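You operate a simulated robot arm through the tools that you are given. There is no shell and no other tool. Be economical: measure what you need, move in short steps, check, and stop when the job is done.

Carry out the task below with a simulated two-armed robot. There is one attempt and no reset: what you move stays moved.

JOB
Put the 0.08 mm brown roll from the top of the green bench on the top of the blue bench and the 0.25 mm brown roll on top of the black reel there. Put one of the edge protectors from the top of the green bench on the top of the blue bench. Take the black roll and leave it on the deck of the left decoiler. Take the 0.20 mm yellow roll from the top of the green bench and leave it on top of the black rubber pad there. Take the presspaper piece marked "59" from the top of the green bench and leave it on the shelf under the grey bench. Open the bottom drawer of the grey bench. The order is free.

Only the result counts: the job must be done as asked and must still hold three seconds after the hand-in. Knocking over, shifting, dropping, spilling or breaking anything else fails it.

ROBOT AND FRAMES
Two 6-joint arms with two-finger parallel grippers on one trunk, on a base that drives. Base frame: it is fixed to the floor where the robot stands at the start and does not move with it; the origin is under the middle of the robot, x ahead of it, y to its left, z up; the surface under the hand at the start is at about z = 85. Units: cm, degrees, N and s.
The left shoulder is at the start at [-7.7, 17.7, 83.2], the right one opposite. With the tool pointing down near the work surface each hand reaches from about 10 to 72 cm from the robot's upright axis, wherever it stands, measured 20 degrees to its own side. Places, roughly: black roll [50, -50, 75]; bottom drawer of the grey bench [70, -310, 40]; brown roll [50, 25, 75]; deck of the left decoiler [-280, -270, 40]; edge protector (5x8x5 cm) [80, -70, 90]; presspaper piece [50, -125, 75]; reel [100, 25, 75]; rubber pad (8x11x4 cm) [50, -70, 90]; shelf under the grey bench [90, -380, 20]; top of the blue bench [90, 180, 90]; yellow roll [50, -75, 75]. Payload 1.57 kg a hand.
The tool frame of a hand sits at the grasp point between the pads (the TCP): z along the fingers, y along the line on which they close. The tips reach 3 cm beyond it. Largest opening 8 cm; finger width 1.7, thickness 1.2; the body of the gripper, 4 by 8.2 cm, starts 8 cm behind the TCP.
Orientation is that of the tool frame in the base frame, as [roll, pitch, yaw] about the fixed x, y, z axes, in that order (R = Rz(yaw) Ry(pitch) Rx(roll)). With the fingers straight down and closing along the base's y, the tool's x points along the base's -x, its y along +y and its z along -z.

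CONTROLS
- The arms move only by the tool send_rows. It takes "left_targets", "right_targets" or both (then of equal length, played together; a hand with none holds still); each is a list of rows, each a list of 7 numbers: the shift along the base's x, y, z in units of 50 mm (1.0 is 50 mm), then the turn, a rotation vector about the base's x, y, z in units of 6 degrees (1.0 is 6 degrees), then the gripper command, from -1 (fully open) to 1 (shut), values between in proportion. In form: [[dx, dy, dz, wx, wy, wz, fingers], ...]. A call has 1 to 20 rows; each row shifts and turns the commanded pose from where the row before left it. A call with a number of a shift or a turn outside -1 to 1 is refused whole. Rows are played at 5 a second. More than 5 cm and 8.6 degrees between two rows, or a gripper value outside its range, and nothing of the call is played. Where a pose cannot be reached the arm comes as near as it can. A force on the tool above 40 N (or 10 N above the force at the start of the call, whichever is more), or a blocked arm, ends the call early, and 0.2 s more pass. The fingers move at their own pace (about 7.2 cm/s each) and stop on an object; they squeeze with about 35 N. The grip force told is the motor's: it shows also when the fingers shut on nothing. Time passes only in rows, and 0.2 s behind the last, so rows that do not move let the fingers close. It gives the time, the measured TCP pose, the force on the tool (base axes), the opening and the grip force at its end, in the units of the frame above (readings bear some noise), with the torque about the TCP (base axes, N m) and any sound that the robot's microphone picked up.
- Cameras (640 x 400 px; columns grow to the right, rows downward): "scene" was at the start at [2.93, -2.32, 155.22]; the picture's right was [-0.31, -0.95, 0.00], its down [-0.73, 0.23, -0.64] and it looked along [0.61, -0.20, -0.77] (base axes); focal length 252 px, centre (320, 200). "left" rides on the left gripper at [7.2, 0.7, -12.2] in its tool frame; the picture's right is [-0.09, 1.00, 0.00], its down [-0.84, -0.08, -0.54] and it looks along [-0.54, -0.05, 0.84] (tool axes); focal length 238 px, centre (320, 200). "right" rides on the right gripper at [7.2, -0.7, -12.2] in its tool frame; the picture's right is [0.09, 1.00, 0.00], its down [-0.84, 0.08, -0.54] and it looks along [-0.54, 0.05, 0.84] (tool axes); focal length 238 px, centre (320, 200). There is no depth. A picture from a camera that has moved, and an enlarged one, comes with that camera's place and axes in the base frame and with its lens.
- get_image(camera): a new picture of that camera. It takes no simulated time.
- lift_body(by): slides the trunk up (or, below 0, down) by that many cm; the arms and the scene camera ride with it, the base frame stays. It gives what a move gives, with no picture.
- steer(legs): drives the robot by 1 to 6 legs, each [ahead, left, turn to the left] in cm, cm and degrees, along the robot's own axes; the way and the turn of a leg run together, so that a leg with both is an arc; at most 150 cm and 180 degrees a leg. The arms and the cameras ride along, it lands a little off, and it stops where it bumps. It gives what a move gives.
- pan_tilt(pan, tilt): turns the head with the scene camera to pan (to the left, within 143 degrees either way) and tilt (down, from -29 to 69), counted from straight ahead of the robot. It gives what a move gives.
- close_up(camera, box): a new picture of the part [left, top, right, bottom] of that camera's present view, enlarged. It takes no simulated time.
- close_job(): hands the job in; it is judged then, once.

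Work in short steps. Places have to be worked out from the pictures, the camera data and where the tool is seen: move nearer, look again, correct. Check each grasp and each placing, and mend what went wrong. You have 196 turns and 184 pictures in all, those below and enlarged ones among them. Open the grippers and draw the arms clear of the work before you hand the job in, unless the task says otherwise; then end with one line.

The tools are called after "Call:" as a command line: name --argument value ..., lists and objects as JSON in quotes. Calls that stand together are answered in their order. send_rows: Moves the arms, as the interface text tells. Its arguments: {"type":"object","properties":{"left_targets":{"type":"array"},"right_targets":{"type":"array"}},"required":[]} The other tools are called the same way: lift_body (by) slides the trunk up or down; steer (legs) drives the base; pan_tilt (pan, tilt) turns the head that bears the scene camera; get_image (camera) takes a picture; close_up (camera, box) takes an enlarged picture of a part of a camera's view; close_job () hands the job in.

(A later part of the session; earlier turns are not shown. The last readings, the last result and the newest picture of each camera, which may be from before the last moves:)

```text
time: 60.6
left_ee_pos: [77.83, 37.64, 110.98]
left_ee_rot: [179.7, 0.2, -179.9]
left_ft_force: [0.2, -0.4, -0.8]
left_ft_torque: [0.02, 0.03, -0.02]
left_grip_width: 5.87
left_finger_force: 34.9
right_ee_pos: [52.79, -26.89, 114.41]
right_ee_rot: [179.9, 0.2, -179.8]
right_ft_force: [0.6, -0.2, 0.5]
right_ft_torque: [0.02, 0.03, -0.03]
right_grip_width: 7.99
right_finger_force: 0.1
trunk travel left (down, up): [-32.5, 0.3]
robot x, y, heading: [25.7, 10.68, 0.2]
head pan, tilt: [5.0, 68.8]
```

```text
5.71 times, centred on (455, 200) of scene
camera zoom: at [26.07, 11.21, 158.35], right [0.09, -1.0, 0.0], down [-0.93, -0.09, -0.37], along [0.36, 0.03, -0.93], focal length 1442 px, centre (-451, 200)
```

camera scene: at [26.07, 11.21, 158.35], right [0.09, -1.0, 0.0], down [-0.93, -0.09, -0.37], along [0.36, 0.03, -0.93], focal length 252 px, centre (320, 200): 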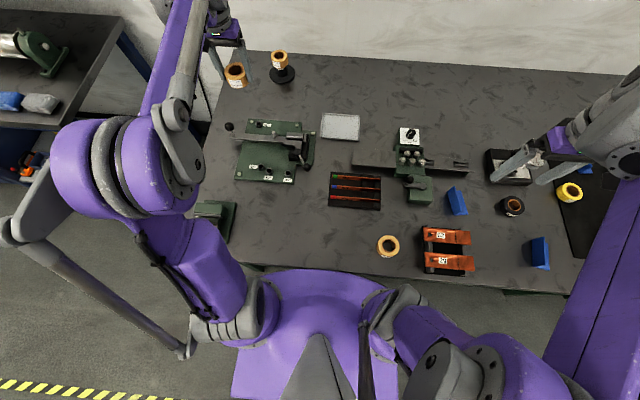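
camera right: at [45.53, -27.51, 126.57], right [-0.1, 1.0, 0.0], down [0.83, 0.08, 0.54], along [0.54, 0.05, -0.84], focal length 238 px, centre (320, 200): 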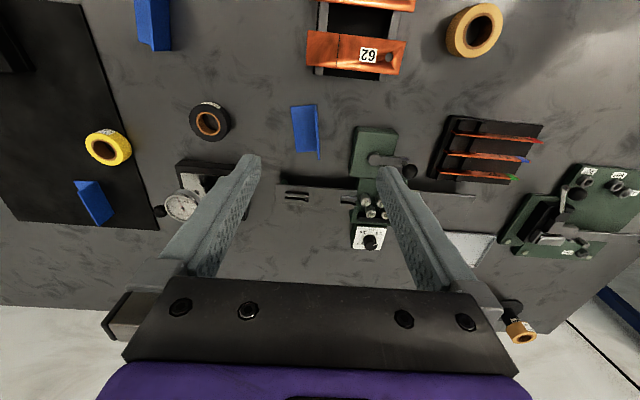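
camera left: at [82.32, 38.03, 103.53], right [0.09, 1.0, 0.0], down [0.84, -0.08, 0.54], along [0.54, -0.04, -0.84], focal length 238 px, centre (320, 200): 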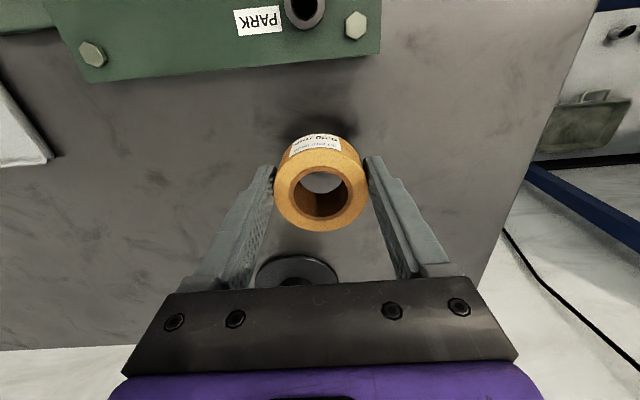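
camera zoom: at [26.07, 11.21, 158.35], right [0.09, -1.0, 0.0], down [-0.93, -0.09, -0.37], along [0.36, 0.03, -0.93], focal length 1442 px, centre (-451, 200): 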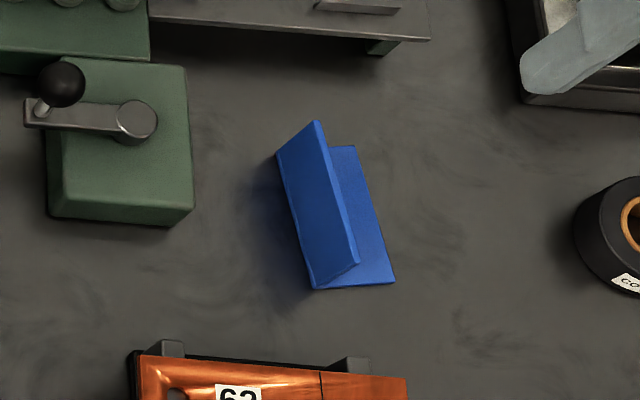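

The protector's upright plate runs from (53.3,-27.5) to (61.1,-26.2), top z≈90. I turn the right hand 9.5°, narrow the opening to 5 cm and go down above it.

Call:
send_rows --right_targets '[[0.4, 0, -0.4, 0, 0, 0.8, -0.25], [0.4, 0, -0.6, 0, 0, 0.8, -0.25], [0, 0, -0.8, 0, 0, 0, -0.25], [0, 0, -0.8, 0, 0, 0, -0.25], [0, 0, 0, 0, 0, 0, -0.25]]'

Call:
get_image --camera "right"

```text
time: 61.8
left_ee_pos: [77.94, 37.63, 110.91]
left_ee_rot: [179.8, 0.2, -179.8]
left_ft_force: [0.0, -0.7, -0.4]
left_ft_torque: [0.02, 0.01, -0.01]
left_grip_width: 5.83
left_finger_force: 34.6
right_ee_pos: [56.97, -26.89, 101.23]
right_ee_rot: [-180.0, 0.3, -170.1]
right_ft_force: [-0.5, -0.7, -0.4]
right_ft_torque: [0.01, -0.02, -0.02]
right_grip_width: 5.02
right_finger_force: 0.0
trunk travel left (down, up): [-32.5, 0.3]
robot x, y, heading: [25.46, 10.24, 0.5]
head pan, tilt: [5.0, 68.8]
```

```text
118 pictures are left
camera right: at [49.9, -28.81, 113.42], right [-0.26, 0.97, 0.0], down [0.81, 0.22, 0.54], along [0.53, 0.14, -0.84], focal length 238 px, centre (320, 200)
```

right: 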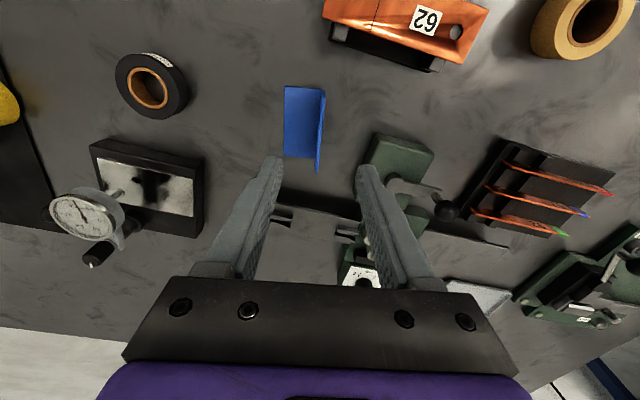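

Aligned. I descend to z≈88.9 with a small yaw correction.

Call:
send_rows --right_targets '[[0.04, 0, -0.8, 0, 0, 0.4, -0.25], [0, 0, -0.8, 0, 0, 0, -0.25], [0, 0, -0.6, 0, 0, 0, -0.25], [0, 0, -0.26, 0, 0, 0, -0.25], [0, 0, 0, 0, 0, 0, -0.25]]'

Call:
get_image --camera "right"

```text
time: 63.0
left_ee_pos: [77.85, 37.69, 110.94]
left_ee_rot: [179.8, 0.1, -179.8]
left_ft_force: [0.5, 0.4, -0.7]
left_ft_torque: [0.02, 0.0, 0.01]
left_grip_width: 5.82
left_finger_force: 34.9
right_ee_pos: [57.18, -26.97, 89.27]
right_ee_rot: [180.0, 0.2, -167.8]
right_ft_force: [0.8, 0.6, -0.7]
right_ft_torque: [0.0, 0.02, 0.03]
right_grip_width: 5.0
right_finger_force: 0.1
trunk travel left (down, up): [-32.5, 0.3]
robot x, y, heading: [25.51, 10.63, 0.2]
head pan, tilt: [5.0, 68.8]
```

```text
117 pictures are left
camera right: at [50.26, -29.07, 101.37], right [-0.3, 0.95, 0.0], down [0.8, 0.25, 0.54], along [0.52, 0.16, -0.84], focal length 238 px, centre (320, 200)
```

right: 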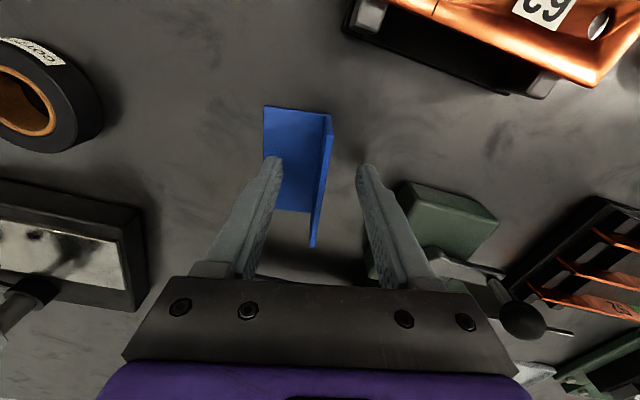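

The plate is centred. Close and lift slowly.

Call:
send_rows --right_targets '[[0, 0, 0, 0, 0, 0, 0.5], [0, 0, 0, 0, 0, 0, 1], [0, 0, 0, 0, 0, 0, 1], [0, 0, 0, 0, 0, 0, 1], [0, 0, 0.1, 0, 0, 0, 1], [0, 0, 0.3, 0, 0, 0, 1], [0, 0, 0.6, 0, 0, 0, 1], [0, 0, 0.8, 0, 0, 0, 1], [0, 0, 0, 0, 0, 0, 1]]'

Call:
get_image --camera "right"

```text
time: 65.0
left_ee_pos: [77.91, 37.59, 110.89]
left_ee_rot: [179.7, 0.3, -179.9]
left_ft_force: [-0.4, -0.3, -0.4]
left_ft_torque: [0.02, 0.02, 0.03]
left_grip_width: 5.84
left_finger_force: 35.7
right_ee_pos: [57.12, -27.1, 98.01]
right_ee_rot: [-180.0, 0.2, -167.7]
right_ft_force: [0.1, 0.1, -0.3]
right_ft_torque: [0.01, 0.02, 0.01]
right_grip_width: 0.28
right_finger_force: 24.3
trunk travel left (down, up): [-32.5, 0.3]
robot x, y, heading: [26.03, 11.07, 0.2]
head pan, tilt: [5.0, 68.8]
```

```text
116 pictures are left
camera right: at [50.21, -29.15, 110.14], right [-0.3, 0.95, 0.0], down [0.8, 0.25, 0.54], along [0.52, 0.16, -0.84], focal length 238 px, centre (320, 200)
```

right: 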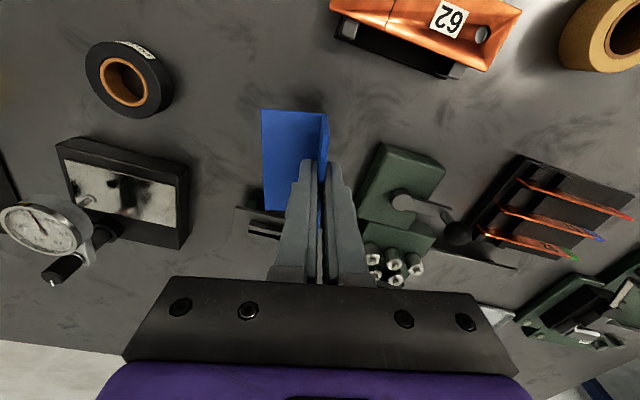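

The protector is held. I raise it, then back off 35 cm from the bench.

Call:
send_rows --right_targets '[[0, 0, 0.8, 0, 0, 0, 1], [0, 0, 0.8, 0, 0, 0, 1], [0, 0, 0.8, 0, 0, 0, 1], [0, 0, 0.6, 0, 0, 0, 1], [0, 0, 0, 0, 0, 0, 1]]' --left_targets '[[-0.5, 0, 0.5, 0, 0, 0, 1], [-0.7, 0, 0, 0, 0, 0, 1], [-0.7, 0, 0, 0, 0, 0, 1], [-0.7, 0, 0, 0, 0, 0, 1], [0, 0, 0, 0, 0, 0, 1]]'

Call:
steer --legs '[[-40, 0, 0]]'

Call:
pan_tilt --pan 60 --tilt 35

Call:
get_image --camera "scene"

```text
time: 66.2
left_ee_pos: [65.04, 37.63, 113.25]
left_ee_rot: [179.8, 0.2, -179.8]
left_ft_force: [-0.4, 0.0, 0.7]
left_ft_torque: [-0.02, 0.04, 0.02]
left_grip_width: 5.88
left_finger_force: 35.3
right_ee_pos: [56.92, -26.79, 113.13]
right_ee_rot: [180.0, 0.1, -167.8]
right_ft_force: [0.4, 0.1, -0.4]
right_ft_torque: [0.01, -0.02, 0.03]
right_grip_width: 0.29
right_finger_force: 24.4
trunk travel left (down, up): [-32.5, 0.3]
robot x, y, heading: [25.73, 10.5, 0.2]
head pan, tilt: [5.0, 68.8]
```

```text
time: 68.6
left_ee_pos: [26.85, 37.59, 113.13]
left_ee_rot: [179.8, 0.1, -179.4]
left_ft_force: [0.2, -0.3, -0.7]
left_ft_torque: [-0.03, 0.01, -0.02]
left_grip_width: 5.87
left_finger_force: 35.3
right_ee_pos: [18.92, -26.76, 113.13]
right_ee_rot: [180.0, 0.1, -167.5]
right_ft_force: [0.2, 0.0, -1.1]
right_ft_torque: [0.0, -0.02, -0.03]
right_grip_width: 0.31
right_finger_force: 24.1
trunk travel left (down, up): [-32.5, 0.3]
robot x, y, heading: [-13.05, 10.65, 0.7]
head pan, tilt: [5.0, 68.8]
```

```text
time: 69.9
left_ee_pos: [26.74, 37.54, 113.11]
left_ee_rot: [179.8, -0.1, -179.5]
left_ft_force: [-0.1, 0.0, 0.1]
left_ft_torque: [-0.02, -0.03, 0.01]
left_grip_width: 5.85
left_finger_force: 35.4
right_ee_pos: [18.94, -26.88, 113.01]
right_ee_rot: [-180.0, 0.0, -167.5]
right_ft_force: [0.3, 0.0, -0.2]
right_ft_torque: [0.0, 0.01, -0.01]
right_grip_width: 0.28
right_finger_force: 23.8
trunk travel left (down, up): [-32.5, 0.3]
robot x, y, heading: [-13.12, 10.16, 0.7]
head pan, tilt: [60.0, 35.0]
```

```text
115 pictures are left
camera scene: at [-13.22, 18.04, 162.71], right [0.87, -0.49, 0.0], down [-0.28, -0.5, -0.82], along [0.4, 0.71, -0.57], focal length 252 px, centre (320, 200)
```

scene: 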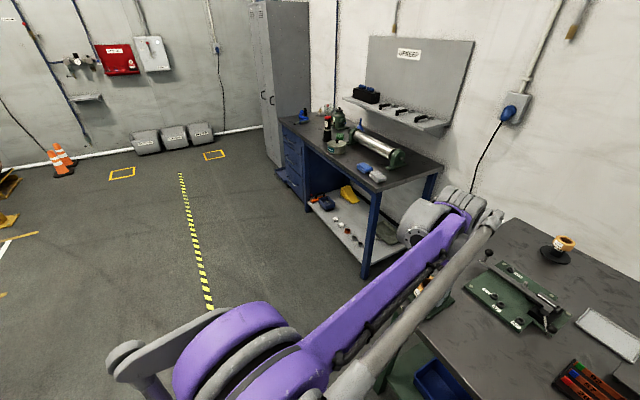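

I drive left to the blue bench front and look at its top.

Call:
steer --legs '[[0, 115, 0], [25, 0, 0]]'

Call:
pan_tilt --pan 0 --tilt 50

Call:
get_image --camera "scene"

```text
time: 81.9
left_ee_pos: [49.66, 155.97, 113.16]
left_ee_rot: [179.8, -0.1, -178.9]
left_ft_force: [0.2, -0.1, -0.6]
left_ft_torque: [0.0, -0.03, -0.02]
left_grip_width: 5.85
left_finger_force: 34.5
right_ee_pos: [42.45, 91.43, 112.98]
right_ee_rot: [-180.0, 0.1, -166.9]
right_ft_force: [0.3, 0.5, 0.1]
right_ft_torque: [0.04, 0.0, 0.03]
right_grip_width: 0.27
right_finger_force: 24.4
trunk travel left (down, up): [-32.5, 0.3]
robot x, y, heading: [10.4, 128.34, 1.1]
head pan, tilt: [60.0, 35.0]
```

```text
time: 83.2
left_ee_pos: [49.68, 155.87, 113.13]
left_ee_rot: [179.8, 0.0, -178.9]
left_ft_force: [-0.3, -0.6, -0.9]
left_ft_torque: [0.02, 0.01, 0.0]
left_grip_width: 5.84
left_finger_force: 35.2
right_ee_pos: [42.45, 91.38, 113.04]
right_ee_rot: [-180.0, 0.0, -166.9]
right_ft_force: [0.0, 0.9, -0.8]
right_ft_torque: [-0.02, 0.0, 0.0]
right_grip_width: 0.31
right_finger_force: 24.6
trunk travel left (down, up): [-32.5, 0.3]
robot x, y, heading: [10.52, 128.17, 1.1]
head pan, tilt: [0.0, 50.0]
```

```text
114 pictures are left
camera scene: at [13.36, 128.48, 160.54], right [0.02, -1.0, 0.0], down [-0.77, -0.02, -0.64], along [0.64, 0.01, -0.77], focal length 252 px, centre (320, 200)
```

scene: 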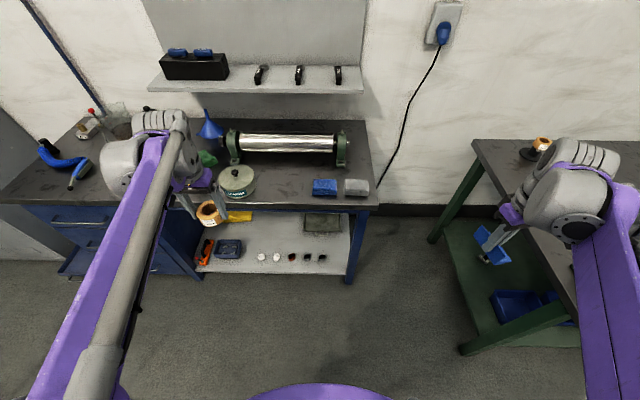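

Free spots: the roll near (78,147), the protector behind the rags near (92,115). I drive 20 cm ahead and look from the hand cameras.

Call:
steer --legs '[[20, 0, -1]]'

Call:
get_image --camera "left"

Call:
get_image --camera "scene"

```text
time: 84.8
left_ee_pos: [69.57, 155.59, 112.96]
left_ee_rot: [179.8, 0.2, -179.8]
left_ft_force: [-0.1, -0.1, -0.5]
left_ft_torque: [0.02, 0.02, -0.02]
left_grip_width: 5.87
left_finger_force: 35.3
right_ee_pos: [61.57, 91.2, 113.16]
right_ee_rot: [-180.0, -0.1, -167.7]
right_ft_force: [0.1, -1.2, -0.3]
right_ft_torque: [-0.02, 0.0, 0.0]
right_grip_width: 0.31
right_finger_force: 23.9
trunk travel left (down, up): [-32.5, 0.3]
robot x, y, heading: [30.17, 128.62, 0.3]
head pan, tilt: [0.0, 50.0]
```

```text
113 pictures are left
camera left: at [62.45, 156.23, 125.33], right [0.09, 1.0, 0.0], down [0.84, -0.07, 0.54], along [0.54, -0.04, -0.84], focal length 238 px, centre (320, 200)
```

left: 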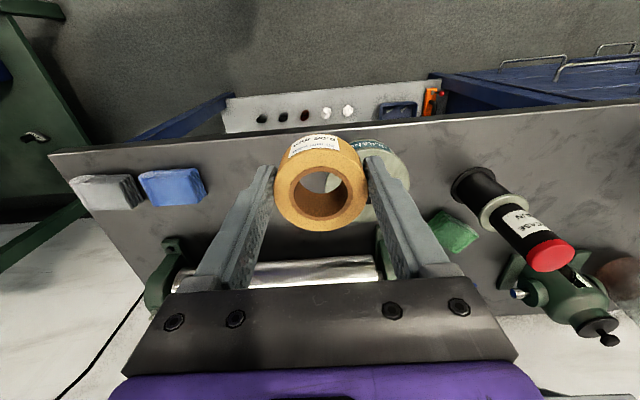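

```text
112 pictures are left
camera scene: at [32.91, 128.7, 160.52], right [0.01, -1.0, 0.0], down [-0.77, -0.01, -0.64], along [0.64, 0.0, -0.77], focal length 252 px, centre (320, 200)
```

scene: 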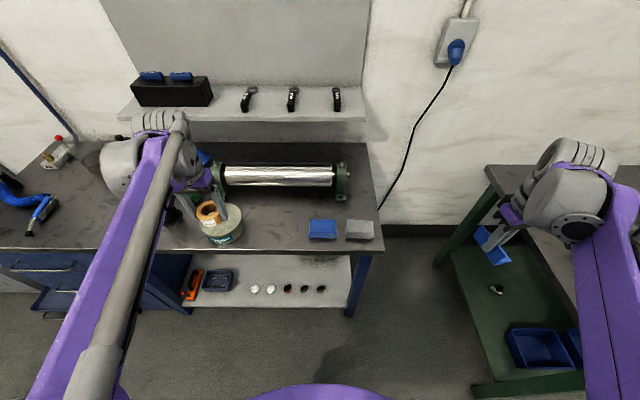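

The bench top is at z≈85.5, front edge x≈74; a clear zone lies between y=133 and 160. I bring the roll over (83,149) and lower to z≈95.

Call:
send_rows --left_targets '[[0.7, -0.3, 0, 0, 0, 0, 1], [0.7, -0.4, 0, 0, 0, 0, 1], [0.7, -0.4, -0.4, 0, 0, 0, 1], [0.6, -0.2, -0.6, 0, 0, 0, 1], [0, 0, -0.8, 0, 0, 0, 1], [0, 0, -0.8, 0, 0, 0, 1], [0, 0, -0.8, 0, 0, 0, 1], [0, 0, 0, 0, 0, 0, 1]]'

Call:
get_image --camera "left"

Call:
get_image --camera "scene"

```text
time: 86.5
left_ee_pos: [83.18, 149.01, 96.11]
left_ee_rot: [179.8, 0.0, -179.6]
left_ft_force: [0.4, 0.5, -1.0]
left_ft_torque: [0.01, 0.0, 0.03]
left_grip_width: 5.85
left_finger_force: 34.9
right_ee_pos: [61.44, 91.25, 113.09]
right_ee_rot: [-180.0, 0.0, -167.7]
right_ft_force: [0.7, -0.1, -0.2]
right_ft_torque: [0.04, -0.01, -0.01]
right_grip_width: 0.31
right_finger_force: 24.5
trunk travel left (down, up): [-32.5, 0.3]
robot x, y, heading: [29.85, 128.75, 0.1]
head pan, tilt: [0.0, 50.0]
```

```text
111 pictures are left
camera left: at [76.03, 149.62, 108.22], right [0.09, 1.0, 0.0], down [0.84, -0.07, 0.54], along [0.54, -0.04, -0.84], focal length 238 px, centre (320, 200)
```

left: 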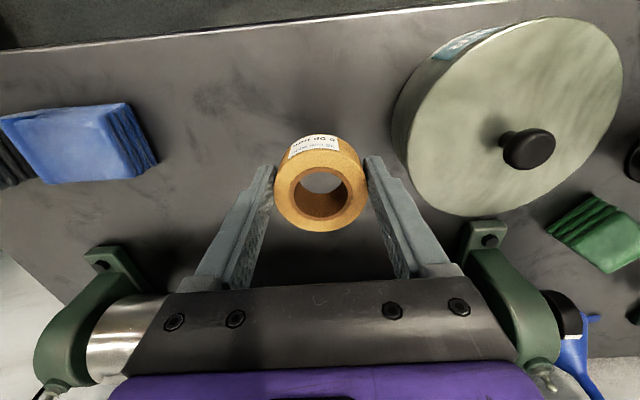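

```text
110 pictures are left
camera scene: at [32.95, 128.69, 160.54], right [0.01, -1.0, 0.0], down [-0.77, -0.01, -0.64], along [0.64, 0.0, -0.77], focal length 252 px, centre (320, 200)
```

scene: 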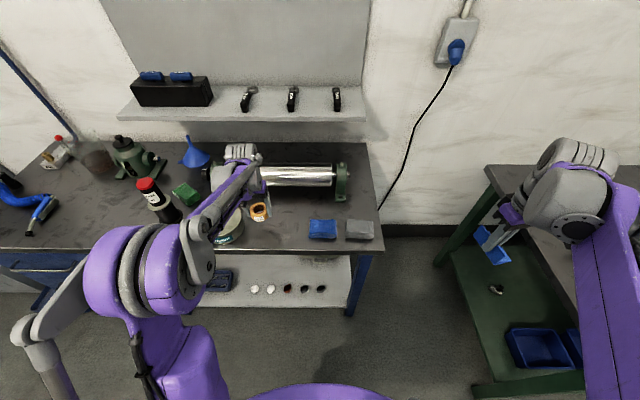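

The pot edge is near y≈154.5, so I shift 2.5 cm right and lower to the surface in small steps.

Call:
send_rows --left_targets '[[-0.2, -0.5, -0.4, 0, 0, 0, 1], [0, 0, -0.5, 0, 0, 0, 1], [0, 0, -0.2, 0, 0, 0, 1], [0, 0, 0, 0, 0, 0, 1]]'

Call:
send_rows --left_targets '[[0, 0, -0.12, 0, 0, 0, 1], [0, 0, -0.06, 0, 0, 0, 1], [0, 0, 0, 0, 0, 0, 1]]'

```text
time: 87.5
left_ee_pos: [82.22, 146.64, 90.48]
left_ee_rot: [179.9, 0.0, -179.8]
left_ft_force: [0.4, 0.1, 0.1]
left_ft_torque: [0.02, -0.02, 0.01]
left_grip_width: 5.83
left_finger_force: 34.9
right_ee_pos: [61.49, 91.23, 113.06]
right_ee_rot: [180.0, 0.1, -167.6]
right_ft_force: [0.0, -0.5, -0.4]
right_ft_torque: [-0.03, 0.03, -0.01]
right_grip_width: 0.31
right_finger_force: 24.1
trunk travel left (down, up): [-32.5, 0.3]
robot x, y, heading: [30.0, 128.58, 0.4]
head pan, tilt: [0.0, 50.0]
```

```text
time: 88.3
left_ee_pos: [82.3, 146.73, 89.69]
left_ee_rot: [179.8, 0.0, -179.7]
left_ft_force: [0.6, 0.0, 0.2]
left_ft_torque: [0.01, 0.0, 0.0]
left_grip_width: 5.85
left_finger_force: 34.5
right_ee_pos: [61.52, 91.27, 112.9]
right_ee_rot: [179.9, -0.1, -167.7]
right_ft_force: [-0.6, -0.5, 0.1]
right_ft_torque: [-0.04, 0.0, -0.01]
right_grip_width: 0.3
right_finger_force: 24.5
trunk travel left (down, up): [-32.5, 0.3]
robot x, y, heading: [29.76, 128.54, 0.1]
head pan, tilt: [0.0, 50.0]
```

Still in the air at 89.7; I continue in small steps.

Call:
send_rows --left_targets '[[0, 0, -0.08, 0, 0, 0, 1], [0, 0, 0, 0, 0, 0, 1]]'

Call:
send_rows --left_targets '[[0, 0, -0.08, 0, 0, 0, 1], [0, 0, 0, 0, 0, 0, 1]]'

Call:
send_rows --left_targets '[[0, 0, -0.06, 0, 0, 0, 1], [0, 0, 0, 0, 0, 0, 1]]'

Call:
get_image --camera "left"

```text
time: 89.0
left_ee_pos: [82.09, 146.72, 89.36]
left_ee_rot: [179.8, 0.0, -179.7]
left_ft_force: [1.6, 1.6, 22.1]
left_ft_torque: [-0.1, -0.55, -0.14]
left_grip_width: 5.78
left_finger_force: 35.1
right_ee_pos: [61.5, 91.14, 113.17]
right_ee_rot: [180.0, 0.1, -167.7]
right_ft_force: [-0.3, 0.2, -0.1]
right_ft_torque: [0.01, 0.0, 0.02]
right_grip_width: 0.29
right_finger_force: 24.2
trunk travel left (down, up): [-32.5, 0.3]
robot x, y, heading: [29.66, 128.72, 0.5]
head pan, tilt: [0.0, 50.0]
```

```text
time: 89.5
left_ee_pos: [82.16, 146.66, 89.04]
left_ee_rot: [179.8, 0.1, -179.6]
left_ft_force: [-2.4, 3.8, 27.3]
left_ft_torque: [-0.06, -0.11, -0.18]
left_grip_width: 5.77
left_finger_force: 34.9
right_ee_pos: [61.45, 91.23, 113.04]
right_ee_rot: [179.9, 0.1, -167.7]
right_ft_force: [0.6, 0.1, -0.9]
right_ft_torque: [0.01, 0.04, 0.02]
right_grip_width: 0.28
right_finger_force: 24.7
trunk travel left (down, up): [-32.5, 0.3]
robot x, y, heading: [29.54, 128.56, 0.2]
head pan, tilt: [0.0, 50.0]
```

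```text
time: 90.0
left_ee_pos: [82.04, 146.74, 88.88]
left_ee_rot: [179.8, 0.0, -179.6]
left_ft_force: [-3.3, 1.4, 26.6]
left_ft_torque: [-0.66, -0.11, -0.07]
left_grip_width: 5.76
left_finger_force: 34.6
right_ee_pos: [61.48, 91.25, 113.07]
right_ee_rot: [-180.0, 0.2, -167.7]
right_ft_force: [0.1, -0.1, -1.3]
right_ft_torque: [-0.02, -0.01, -0.02]
right_grip_width: 0.27
right_finger_force: 24.0
trunk travel left (down, up): [-32.5, 0.3]
robot x, y, heading: [30.11, 128.94, 0.3]
head pan, tilt: [0.0, 50.0]
stopped in row 2 (left hand): the force on the tool passed its limit at 44 N (the readings are from after the stop); the commanded pose is now the measured one
```

```text
109 pictures are left
camera left: at [74.91, 147.27, 101.22], right [0.09, 1.0, 0.0], down [0.84, -0.07, 0.54], along [0.54, -0.04, -0.84], focal length 238 px, centre (320, 200)
```

left: 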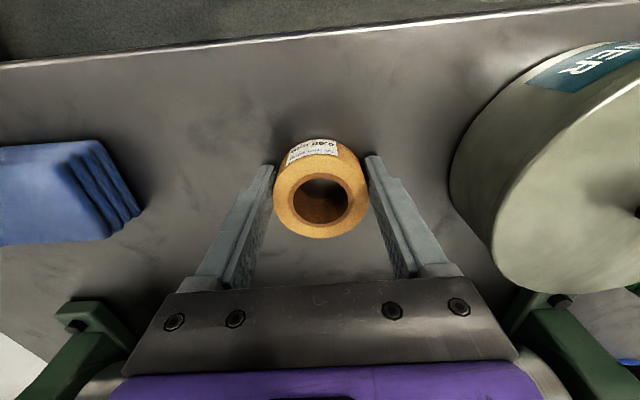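

Resting on the bench. Open to ~7.4 cm and rise.

Call:
send_rows --left_targets '[[0, 0, 0.04, 0, 0, 0, 0.2], [0, 0, 0, 0, 0, 0, -0.5], [0, 0, 0, 0, 0, 0, -0.85], [0, 0, 0, 0, 0, 0, -0.85], [0, 0, 0.3, 0, 0, 0, -0.85], [0, 0, 0.7, 0, 0, 0, -0.85], [0, 0, 0.9, 0, 0, 0, -0.85], [0, 0, 0.9, 0, 0, 0, -0.85], [-0.5, 0.3, 0.8, 0, 0, 0, -0.85], [-0.8, 0.3, 0.3, 0, 0, 0, -0.85], [-0.8, 0.3, 0, 0, 0, 0, -0.85], [0, 0, 0, 0, 0, 0, -0.85]]'

Call:
get_image --camera "left"

```text
time: 92.6
left_ee_pos: [71.76, 151.16, 108.88]
left_ee_rot: [179.9, 0.0, -179.6]
left_ft_force: [0.9, -0.4, 1.0]
left_ft_torque: [-0.01, 0.01, 0.02]
left_grip_width: 7.41
left_finger_force: 0.1
right_ee_pos: [61.73, 91.17, 113.08]
right_ee_rot: [-180.0, -0.1, -167.7]
right_ft_force: [0.2, -0.7, -0.6]
right_ft_torque: [0.01, 0.0, -0.03]
right_grip_width: 0.29
right_finger_force: 24.4
trunk travel left (down, up): [-32.5, 0.3]
robot x, y, heading: [30.09, 129.15, 0.4]
head pan, tilt: [0.0, 50.0]
```

```text
108 pictures are left
camera left: at [64.69, 151.72, 121.01], right [0.09, 1.0, 0.0], down [0.84, -0.07, 0.54], along [0.54, -0.04, -0.84], focal length 238 px, centre (320, 200)
```

left: 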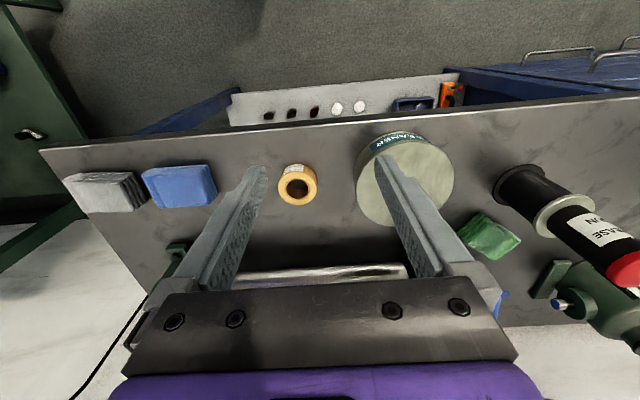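

The 0.08 roll is placed. Now the right hand carries the protector over (91,115.5), straightening its yaw.

Call:
send_rows --right_targets '[[0.73, 0.6, 0, 0, 0, -0.25, 1], [0.73, 0.6, 0, 0, 0, -0.25, 1], [0.73, 0.6, 0, 0, 0, -0.25, 1], [0.73, 0.6, 0, 0, 0, -0.25, 1], [0.73, 0.6, 0, 0, 0, -0.25, 1], [0.73, 0.6, 0, 0, 0, -0.25, 1], [0.73, 0.6, 0, 0, 0, -0.25, 1], [0.73, 0.6, 0, 0, 0, -0.25, 1], [0, 0, -0.8, 0, 0, 0, 1], [0, 0, -0.8, 0, 0, 0, 1], [0, 0, 0, 0, 0, 0, 1]]'

Call:
get_image --camera "right"

Call:
get_image --camera "scene"

```text
time: 95.0
left_ee_pos: [71.73, 151.13, 108.77]
left_ee_rot: [179.9, 0.0, -179.6]
left_ft_force: [0.1, -1.1, -0.8]
left_ft_torque: [-0.01, 0.03, 0.01]
left_grip_width: 7.41
left_finger_force: 0.1
right_ee_pos: [90.75, 115.18, 104.74]
right_ee_rot: [179.9, 0.0, -179.8]
right_ft_force: [0.3, -0.5, 0.5]
right_ft_torque: [-0.05, -0.02, -0.01]
right_grip_width: 0.31
right_finger_force: 23.9
trunk travel left (down, up): [-32.5, 0.3]
robot x, y, heading: [30.02, 128.74, 0.4]
head pan, tilt: [0.0, 50.0]
```

```text
107 pictures are left
camera right: at [83.7, 114.5, 116.84], right [-0.1, 1.0, 0.0], down [0.84, 0.08, 0.54], along [0.54, 0.05, -0.84], focal length 238 px, centre (320, 200)
```

right: 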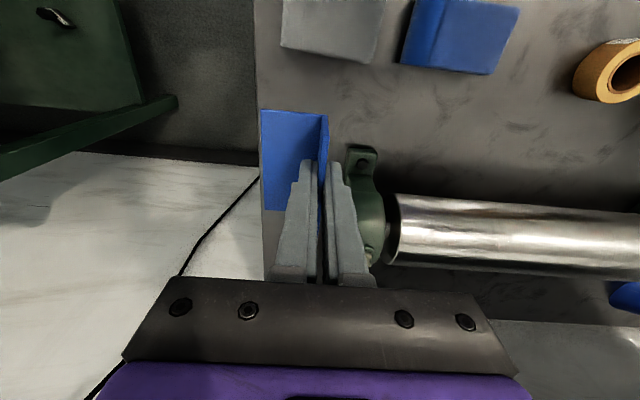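

```text
106 pictures are left
camera scene: at [32.98, 128.71, 160.55], right [0.01, -1.0, 0.0], down [-0.77, -0.01, -0.64], along [0.64, 0.0, -0.77], focal length 252 px, centre (320, 200)
```

scene: 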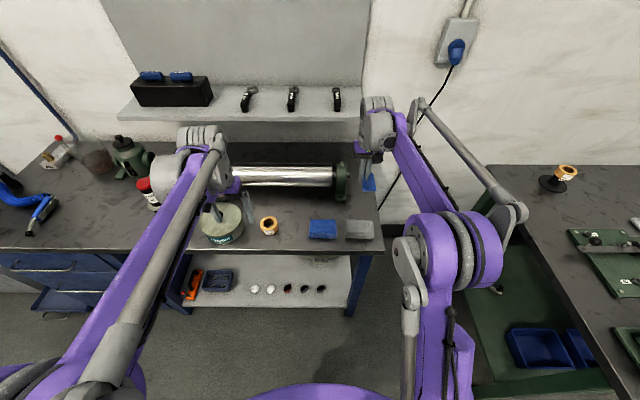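

Good spot. I shift 0.8 cm left and lower toward contact expected near z≈90.2.

Call:
send_rows --right_targets '[[0, 0.16, -0.8, 0, 0, 0, 1], [0, 0, -0.8, 0, 0, 0, 1], [0, 0, -0.8, 0, 0, 0, 1], [0, 0, -0.26, 0, 0, 0, 1], [0, 0, 0, 0, 0, 0, 1]]'

Call:
send_rows --right_targets '[[0, 0, -0.08, 0, 0, 0, 1], [0, 0, 0, 0, 0, 0, 1]]'

Call:
send_rows --right_targets '[[0, 0, -0.06, 0, 0, 0, 1], [0, 0, 0, 0, 0, 0, 1]]'

```text
time: 96.2
left_ee_pos: [71.86, 151.04, 108.8]
left_ee_rot: [179.8, -0.2, -179.6]
left_ft_force: [-0.3, -0.6, 0.4]
left_ft_torque: [0.0, 0.02, 0.02]
left_grip_width: 7.38
left_finger_force: 0.0
right_ee_pos: [90.73, 115.97, 91.54]
right_ee_rot: [-180.0, 0.0, -179.6]
right_ft_force: [-0.1, 1.1, -0.4]
right_ft_torque: [0.03, -0.02, 0.04]
right_grip_width: 0.29
right_finger_force: 24.3
trunk travel left (down, up): [-32.5, 0.3]
robot x, y, heading: [29.87, 128.76, 0.5]
head pan, tilt: [0.0, 50.0]
```

```text
time: 96.8
left_ee_pos: [71.84, 151.07, 108.71]
left_ee_rot: [179.7, -0.1, -179.6]
left_ft_force: [0.7, -0.3, 0.0]
left_ft_torque: [-0.01, 0.02, -0.01]
left_grip_width: 7.42
left_finger_force: 0.0
right_ee_pos: [90.82, 115.87, 91.16]
right_ee_rot: [180.0, 0.0, -179.8]
right_ft_force: [-0.3, 0.8, -0.2]
right_ft_torque: [-0.01, 0.01, 0.02]
right_grip_width: 0.28
right_finger_force: 23.8
trunk travel left (down, up): [-32.5, 0.3]
robot x, y, heading: [29.76, 128.76, 0.4]
head pan, tilt: [0.0, 50.0]
```

```text
time: 97.4
left_ee_pos: [71.69, 151.07, 108.81]
left_ee_rot: [179.8, -0.1, -179.7]
left_ft_force: [-0.1, 0.9, 0.0]
left_ft_torque: [0.01, -0.01, -0.01]
left_grip_width: 7.41
left_finger_force: 0.1
right_ee_pos: [90.79, 115.89, 90.9]
right_ee_rot: [180.0, 0.0, -179.7]
right_ft_force: [0.0, 0.6, -0.2]
right_ft_torque: [-0.05, 0.0, -0.05]
right_grip_width: 0.31
right_finger_force: 23.9
trunk travel left (down, up): [-32.5, 0.3]
robot x, y, heading: [29.64, 128.8, 0.3]
head pan, tilt: [0.0, 50.0]
```

Continue in 3 mm steps until contact.

Call:
send_rows --right_targets '[[0, 0, -0.06, 0, 0, 0, 1], [0, 0, 0, 0, 0, 0, 1]]'

Call:
send_rows --right_targets '[[0, 0, -0.06, 0, 0, 0, 1], [0, 0, 0, 0, 0, 0, 1]]'

Call:
send_rows --right_targets '[[0, 0, -0.04, 0, 0, 0, 1], [0, 0, 0, 0, 0, 0, 1]]'

Call:
get_image --camera "right"

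```text
time: 98.0
left_ee_pos: [71.71, 151.13, 108.76]
left_ee_rot: [179.8, -0.1, -179.7]
left_ft_force: [0.3, -0.3, -0.8]
left_ft_torque: [0.01, 0.0, -0.01]
left_grip_width: 7.38
left_finger_force: 0.0
right_ee_pos: [90.66, 115.95, 90.74]
right_ee_rot: [-180.0, 0.1, -179.7]
right_ft_force: [0.3, -1.0, -0.4]
right_ft_torque: [-0.01, 0.01, -0.03]
right_grip_width: 0.3
right_finger_force: 24.7
trunk travel left (down, up): [-32.5, 0.3]
robot x, y, heading: [29.68, 128.56, 0.2]
head pan, tilt: [0.0, 50.0]
```

```text
time: 98.6
left_ee_pos: [71.69, 151.12, 108.8]
left_ee_rot: [179.8, -0.1, -179.6]
left_ft_force: [-0.3, -0.6, 1.1]
left_ft_torque: [-0.01, 0.0, 0.02]
left_grip_width: 7.38
left_finger_force: 0.0
right_ee_pos: [90.72, 116.0, 90.4]
right_ee_rot: [-180.0, 0.0, -179.7]
right_ft_force: [0.0, 0.9, -0.5]
right_ft_torque: [0.02, -0.03, 0.0]
right_grip_width: 0.3
right_finger_force: 24.2
trunk travel left (down, up): [-32.5, 0.3]
robot x, y, heading: [30.15, 128.78, 0.3]
head pan, tilt: [0.0, 50.0]
```

```text
time: 99.2
left_ee_pos: [71.75, 151.23, 108.8]
left_ee_rot: [179.8, 0.0, -179.6]
left_ft_force: [-0.5, 1.3, -0.4]
left_ft_torque: [-0.02, 0.01, -0.01]
left_grip_width: 7.41
left_finger_force: 0.0
right_ee_pos: [90.86, 116.05, 90.27]
right_ee_rot: [-179.9, 0.0, -179.6]
right_ft_force: [-0.2, -0.9, 3.0]
right_ft_torque: [-0.07, -0.13, -0.03]
right_grip_width: 0.31
right_finger_force: 24.2
trunk travel left (down, up): [-32.5, 0.3]
robot x, y, heading: [29.61, 128.37, 0.2]
head pan, tilt: [0.0, 50.0]
```

```text
105 pictures are left
camera right: at [83.65, 115.33, 102.43], right [-0.1, 1.0, 0.0], down [0.84, 0.08, 0.54], along [0.54, 0.05, -0.84], focal length 238 px, centre (320, 200)
```

right: 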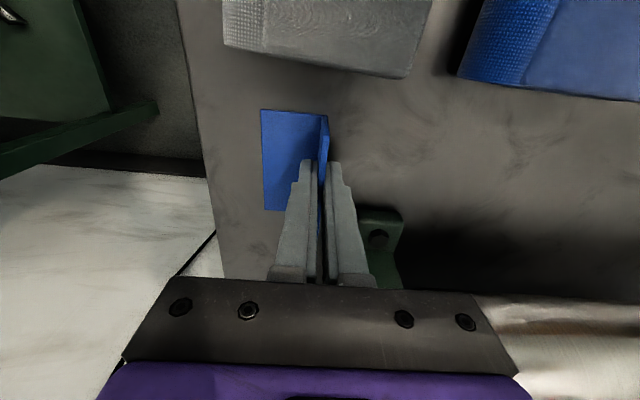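

Contact. I open a little and rise straight up.

Call:
send_rows --right_targets '[[0, 0, 0, 0, 0, 0, 0.7], [0, 0, 0, 0, 0, 0, 0.5], [0, 0, 0, 0, 0, 0, 0.5], [0, 0, 0.3, 0, 0, 0, 0.5], [0, 0, 0.7, 0, 0, 0, 0.5], [0, 0, 0.9, 0, 0, 0, 0.5], [0, 0, 0.9, 0, 0, 0, 0.5], [0, 0, 0.9, 0, 0, 0, 0.5], [-0.7, -0.4, 0.3, 0, 0, 0, 0.5], [-0.7, -0.4, 0, 0, 0, 0, 0], [0, 0, 0, 0, 0, 0, -1]]'

Call:
get_image --camera "right"

Call:
get_image --camera "scene"

```text
time: 101.6
left_ee_pos: [71.87, 151.13, 108.89]
left_ee_rot: [179.8, -0.1, -179.6]
left_ft_force: [0.9, -0.9, 1.0]
left_ft_torque: [0.02, 0.02, 0.03]
left_grip_width: 7.41
left_finger_force: 0.0
right_ee_pos: [83.99, 112.2, 110.16]
right_ee_rot: [180.0, 0.0, -179.6]
right_ft_force: [-0.3, 1.0, -0.1]
right_ft_torque: [-0.02, -0.01, -0.01]
right_grip_width: 8.02
right_finger_force: 0.0
trunk travel left (down, up): [-32.5, 0.3]
robot x, y, heading: [29.4, 128.76, 0.3]
head pan, tilt: [0.0, 50.0]
```

```text
104 pictures are left
camera right: at [76.83, 111.47, 122.4], right [-0.1, 1.0, 0.0], down [0.84, 0.08, 0.54], along [0.54, 0.05, -0.84], focal length 238 px, centre (320, 200)
```

right: 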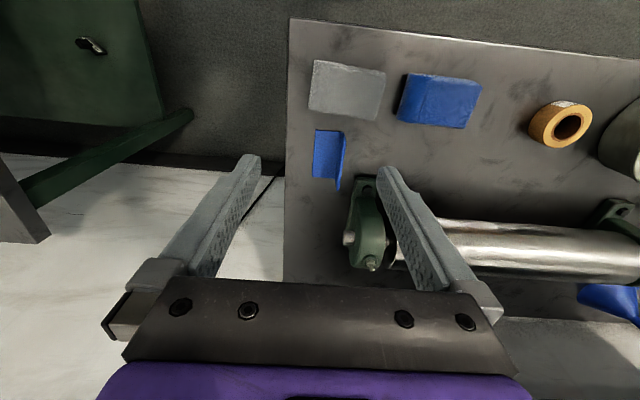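

```text
103 pictures are left
camera scene: at [33.09, 128.75, 160.54], right [0.01, -1.0, 0.0], down [-0.77, -0.01, -0.64], along [0.64, 0.0, -0.77], focal length 252 px, centre (320, 200)
```

scene: 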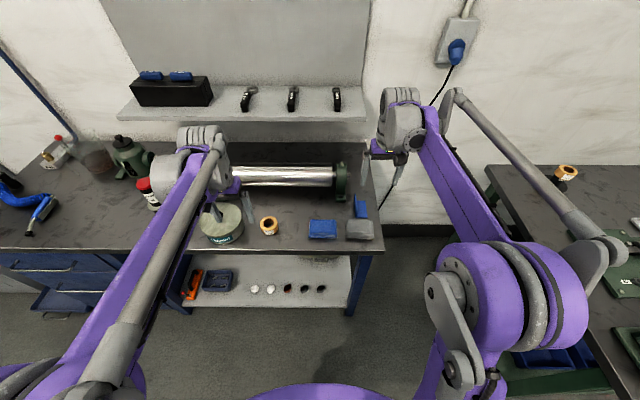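

Both are on the blue bench. I back off and drive right along the green bench toward the yellow rolls.

Call:
steer --legs '[[-45, 0, 0], [0, -107, 0], [0, -107, 0]]'

Call:
pan_tilt --pan 0 --tilt 50

Call:
get_image --camera "scene"

```text
time: 123.1
left_ee_pos: [25.61, -67.02, 108.83]
left_ee_rot: [179.8, -0.2, 178.7]
left_ft_force: [0.4, 0.5, 0.8]
left_ft_torque: [0.04, -0.04, 0.0]
left_grip_width: 7.42
left_finger_force: 0.0
right_ee_pos: [36.64, -106.25, 110.27]
right_ee_rot: [180.0, 0.0, 178.7]
right_ft_force: [-0.3, -0.1, -0.7]
right_ft_torque: [-0.02, -0.04, -0.01]
right_grip_width: 8.0
right_finger_force: 0.2
trunk travel left (down, up): [-32.5, 0.3]
robot x, y, heading: [-16.91, -87.76, -1.3]
head pan, tilt: [0.0, 50.0]
```

```text
time: 123.7
left_ee_pos: [25.54, -66.95, 108.73]
left_ee_rot: [179.8, -0.1, 178.7]
left_ft_force: [-0.1, -0.5, 0.7]
left_ft_torque: [-0.04, -0.01, 0.03]
left_grip_width: 7.39
left_finger_force: 0.1
right_ee_pos: [36.56, -106.32, 110.17]
right_ee_rot: [180.0, 0.1, 178.6]
right_ft_force: [0.2, -0.9, -0.5]
right_ft_torque: [0.01, 0.01, 0.02]
right_grip_width: 8.0
right_finger_force: 0.1
trunk travel left (down, up): [-32.5, 0.3]
robot x, y, heading: [-16.81, -88.39, -1.1]
head pan, tilt: [0.0, 50.0]
```

```text
102 pictures are left
camera scene: at [-13.84, -88.28, 160.54], right [-0.02, -1.0, 0.0], down [-0.77, 0.02, -0.64], along [0.64, -0.01, -0.77], focal length 252 px, centre (320, 200)
```

scene: 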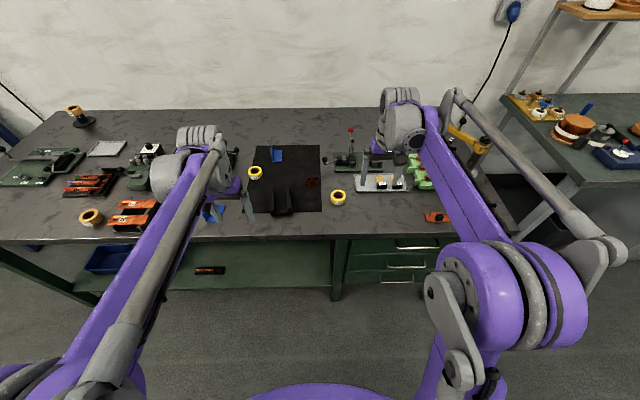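

I enlarge the middle of this view.

Call:
close_up --camera "scene" --box '[230, 130, 360, 220]'

Call:
close_up --camera "scene" --box '[340, 110, 520, 240]'

Call:
get_image --camera "right"

```text
4.44 times, centred on (295, 175) of scene
camera zoom: at [-13.84, -88.28, 160.54], right [-0.02, -1.0, 0.0], down [-0.77, 0.02, -0.64], along [0.64, -0.01, -0.77], focal length 1122 px, centre (431, 311)
```

zoom: 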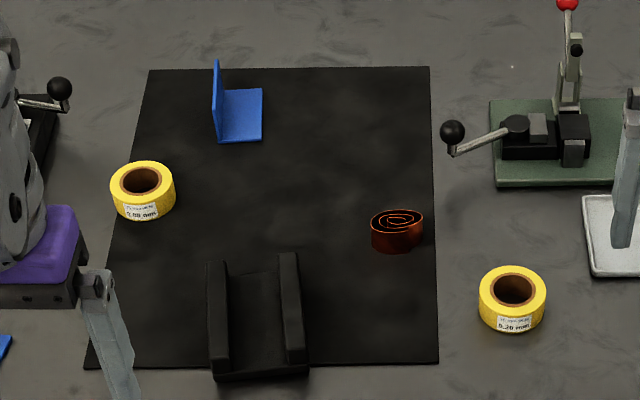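

```text
3.08 times, centred on (430, 175) of scene
camera zoom: at [-13.84, -88.28, 160.54], right [-0.02, -1.0, 0.0], down [-0.77, 0.02, -0.64], along [0.64, -0.01, -0.77], focal length 777 px, centre (-18, 277)
```

zoom: 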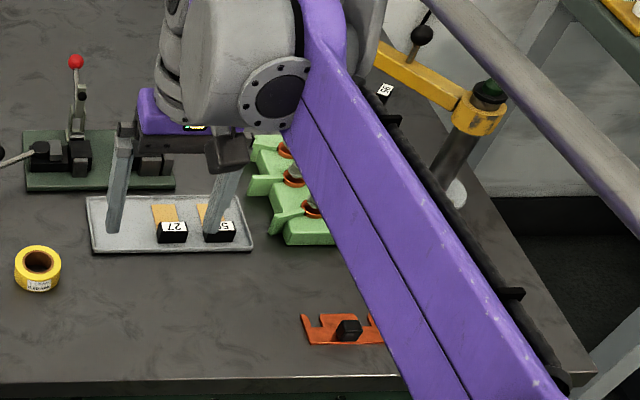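

```text
99 pictures are left
camera right: at [29.43, -106.78, 122.41], right [-0.07, 1.0, 0.0], down [0.84, 0.06, 0.54], along [0.54, 0.04, -0.84], focal length 238 px, centre (320, 200)
```

right: 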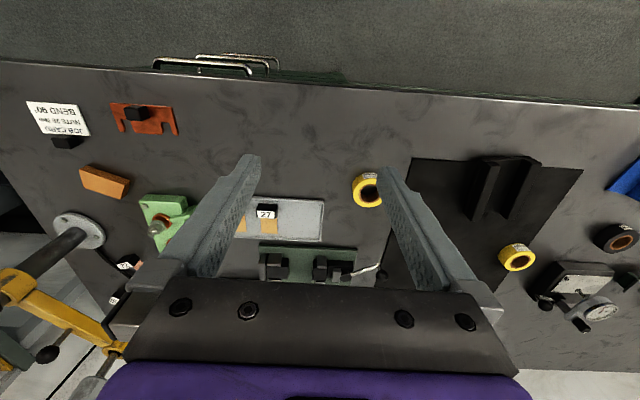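

The right yellow roll reads 0.20 mm, at about (48.3,-96.7); the rubber pad is the ridged block centred near (46,-75). The other yellow reads differently. I drive closer, 15 ahead and 10 right.

Call:
steer --legs '[[15, -10, 1]]'

Call:
send_rows --left_targets '[[0, -0.8, 0, 0, 0, 0, -1], [0, -0.8, 0, 0, 0, 0, -1], [0, -0.6, 0, 0, 0, 0, -1], [0.5, 0, 0, 0, 0, 0, -1], [0, 0, 0, 0, 0, 0, -1]]'

Call:
get_image --camera "left"

Call:
get_image --camera "right"

```text
time: 125.2
left_ee_pos: [40.02, -76.3, 108.87]
left_ee_rot: [179.8, -0.1, 179.9]
left_ft_force: [-0.2, 0.6, 0.7]
left_ft_torque: [0.0, 0.01, 0.01]
left_grip_width: 7.4
left_finger_force: 0.2
right_ee_pos: [51.76, -115.3, 110.1]
right_ee_rot: [-180.0, -0.1, 179.9]
right_ft_force: [-0.2, -1.3, 0.0]
right_ft_torque: [0.0, 0.01, -0.01]
right_grip_width: 8.02
right_finger_force: 0.0
trunk travel left (down, up): [-32.5, 0.3]
robot x, y, heading: [-2.39, -98.27, -0.1]
head pan, tilt: [0.0, 50.0]
```

```text
time: 126.4
left_ee_pos: [42.28, -87.07, 108.83]
left_ee_rot: [179.7, 0.0, 179.9]
left_ft_force: [0.4, 0.0, -0.2]
left_ft_torque: [0.02, 0.0, -0.01]
left_grip_width: 7.97
left_finger_force: 0.0
right_ee_pos: [51.93, -115.44, 110.12]
right_ee_rot: [180.0, -0.1, 179.9]
right_ft_force: [0.0, 0.4, -0.7]
right_ft_torque: [0.04, -0.02, 0.0]
right_grip_width: 8.01
right_finger_force: 0.0
trunk travel left (down, up): [-32.5, 0.3]
robot x, y, heading: [-2.15, -98.44, -0.0]
head pan, tilt: [0.0, 50.0]
```

```text
98 pictures are left
camera left: at [35.24, -86.53, 121.14], right [0.09, 1.0, 0.0], down [0.84, -0.08, 0.54], along [0.54, -0.05, -0.84], focal length 238 px, centre (320, 200)
```

left: 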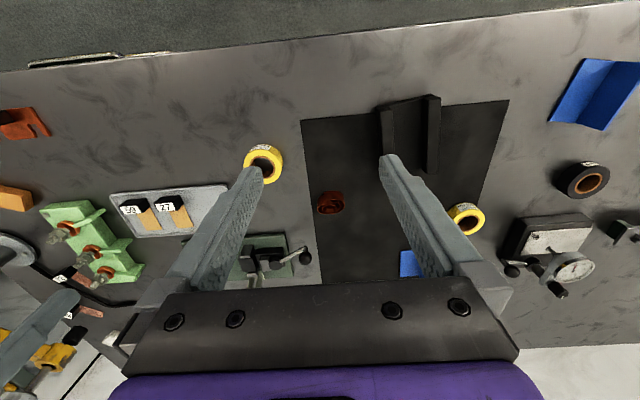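

```text
97 pictures are left
camera right: at [44.64, -115.99, 122.43], right [-0.09, 1.0, 0.0], down [0.84, 0.08, 0.54], along [0.54, 0.05, -0.84], focal length 238 px, centre (320, 200)
```

right: 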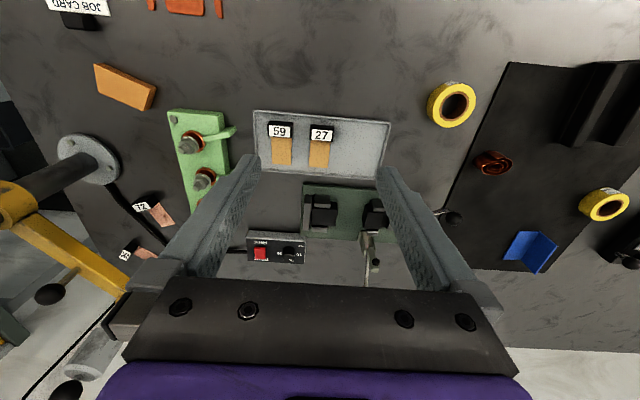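

0.20 roll at (49.5,-96.6). The piece "59" is in the tray. I move the left hand over the yellow roll and go down part way.

Call:
send_rows --left_targets '[[0.7, -0.6, 0, 0, 0, 0, -1], [0.7, -0.6, 0, 0, 0, 0, -1], [0.04, -0.7, -0.5, 0, 0, 0, -1], [0, 0, -0.8, 0, 0, 0, -1], [0, 0, -0.8, 0, 0, 0, -1], [0, 0, -0.4, 0, 0, 0, -1], [0, 0, 0, 0, 0, 0, -1]]'

Call:
get_image --camera "left"

```text
time: 128.0
left_ee_pos: [49.57, -96.66, 96.2]
left_ee_rot: [179.8, -0.1, 179.9]
left_ft_force: [-0.3, 0.0, -0.9]
left_ft_torque: [0.01, 0.03, 0.01]
left_grip_width: 7.98
left_finger_force: 0.0
right_ee_pos: [51.8, -115.41, 110.2]
right_ee_rot: [180.0, 0.0, 180.0]
right_ft_force: [0.3, 0.3, -0.2]
right_ft_torque: [-0.02, -0.01, 0.01]
right_grip_width: 8.02
right_finger_force: 0.1
trunk travel left (down, up): [-32.5, 0.3]
robot x, y, heading: [-2.25, -98.39, 0.4]
head pan, tilt: [0.0, 50.0]
```

```text
96 pictures are left
camera left: at [42.46, -96.04, 108.41], right [0.09, 1.0, 0.0], down [0.84, -0.08, 0.54], along [0.54, -0.05, -0.84], focal length 238 px, centre (320, 200)
```

left: 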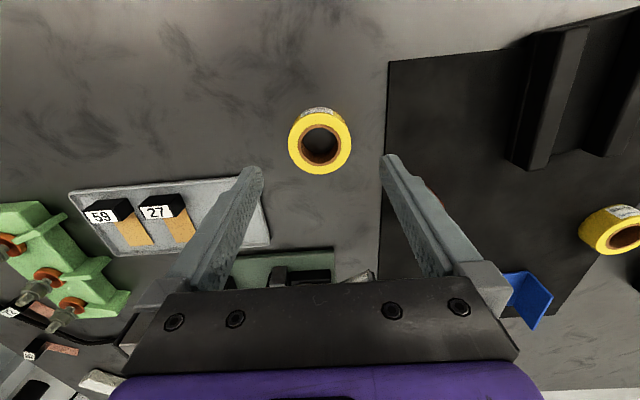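

Aligned. Descend, close and lift slowly.

Call:
send_rows --left_targets '[[0.03, 0, -0.7, 0, 0, 0, -1], [0, 0, -0.5, 0, 0, 0, -1], [0, 0, -0.34, 0, 0, 0, -1], [0, 0, 0, 0, 0, 0, -1], [0, 0, 0, 0, 0, 0, 0], [0, 0, 0, 0, 0, 0, 1], [0, 0, 0, 0, 0, 0, 1], [0, 0, 0, 0, 0, 0, 1]]'

Call:
send_rows --left_targets '[[0, 0, 0.1, 0, 0, 0, 1], [0, 0, 0.2, 0, 0, 0, 1], [0, 0, 0.4, 0, 0, 0, 1], [0, 0, 0.5, 0, 0, 0, 1], [0, 0, 0, 0, 0, 0, 1]]'

Call:
get_image --camera "left"

```text
time: 129.8
left_ee_pos: [49.73, -96.67, 88.71]
left_ee_rot: [179.7, -0.2, 179.9]
left_ft_force: [0.7, -0.2, -0.6]
left_ft_torque: [-0.05, 0.03, -0.01]
left_grip_width: 5.65
left_finger_force: 35.2
right_ee_pos: [51.9, -115.33, 110.22]
right_ee_rot: [-180.0, 0.0, 180.0]
right_ft_force: [-0.2, 0.5, -0.3]
right_ft_torque: [0.0, 0.03, 0.0]
right_grip_width: 8.01
right_finger_force: 0.1
trunk travel left (down, up): [-32.5, 0.3]
robot x, y, heading: [-2.47, -98.14, 0.1]
head pan, tilt: [0.0, 50.0]
```

```text
time: 131.0
left_ee_pos: [49.91, -96.78, 94.78]
left_ee_rot: [179.8, -0.1, 179.9]
left_ft_force: [0.2, 0.2, -1.3]
left_ft_torque: [-0.01, -0.02, -0.01]
left_grip_width: 5.68
left_finger_force: 34.7
right_ee_pos: [51.96, -115.28, 110.22]
right_ee_rot: [-180.0, 0.0, 179.9]
right_ft_force: [-0.1, -0.2, -0.1]
right_ft_torque: [0.01, 0.0, -0.01]
right_grip_width: 8.03
right_finger_force: 0.0
trunk travel left (down, up): [-32.5, 0.3]
robot x, y, heading: [-2.1, -98.52, 0.0]
head pan, tilt: [0.0, 50.0]
```

```text
95 pictures are left
camera left: at [42.79, -96.14, 106.88], right [0.09, 1.0, 0.0], down [0.84, -0.08, 0.54], along [0.54, -0.05, -0.84], focal length 238 px, centre (320, 200)
```

left: 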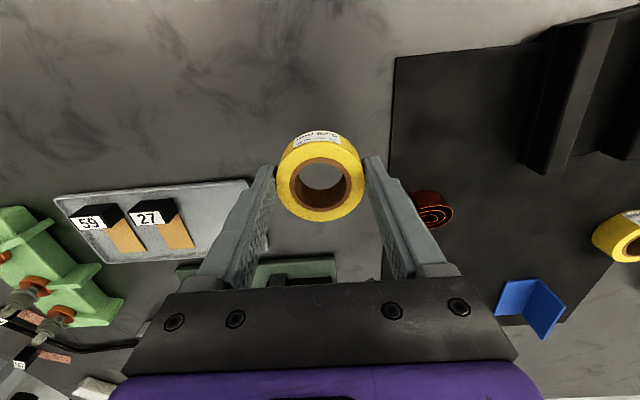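

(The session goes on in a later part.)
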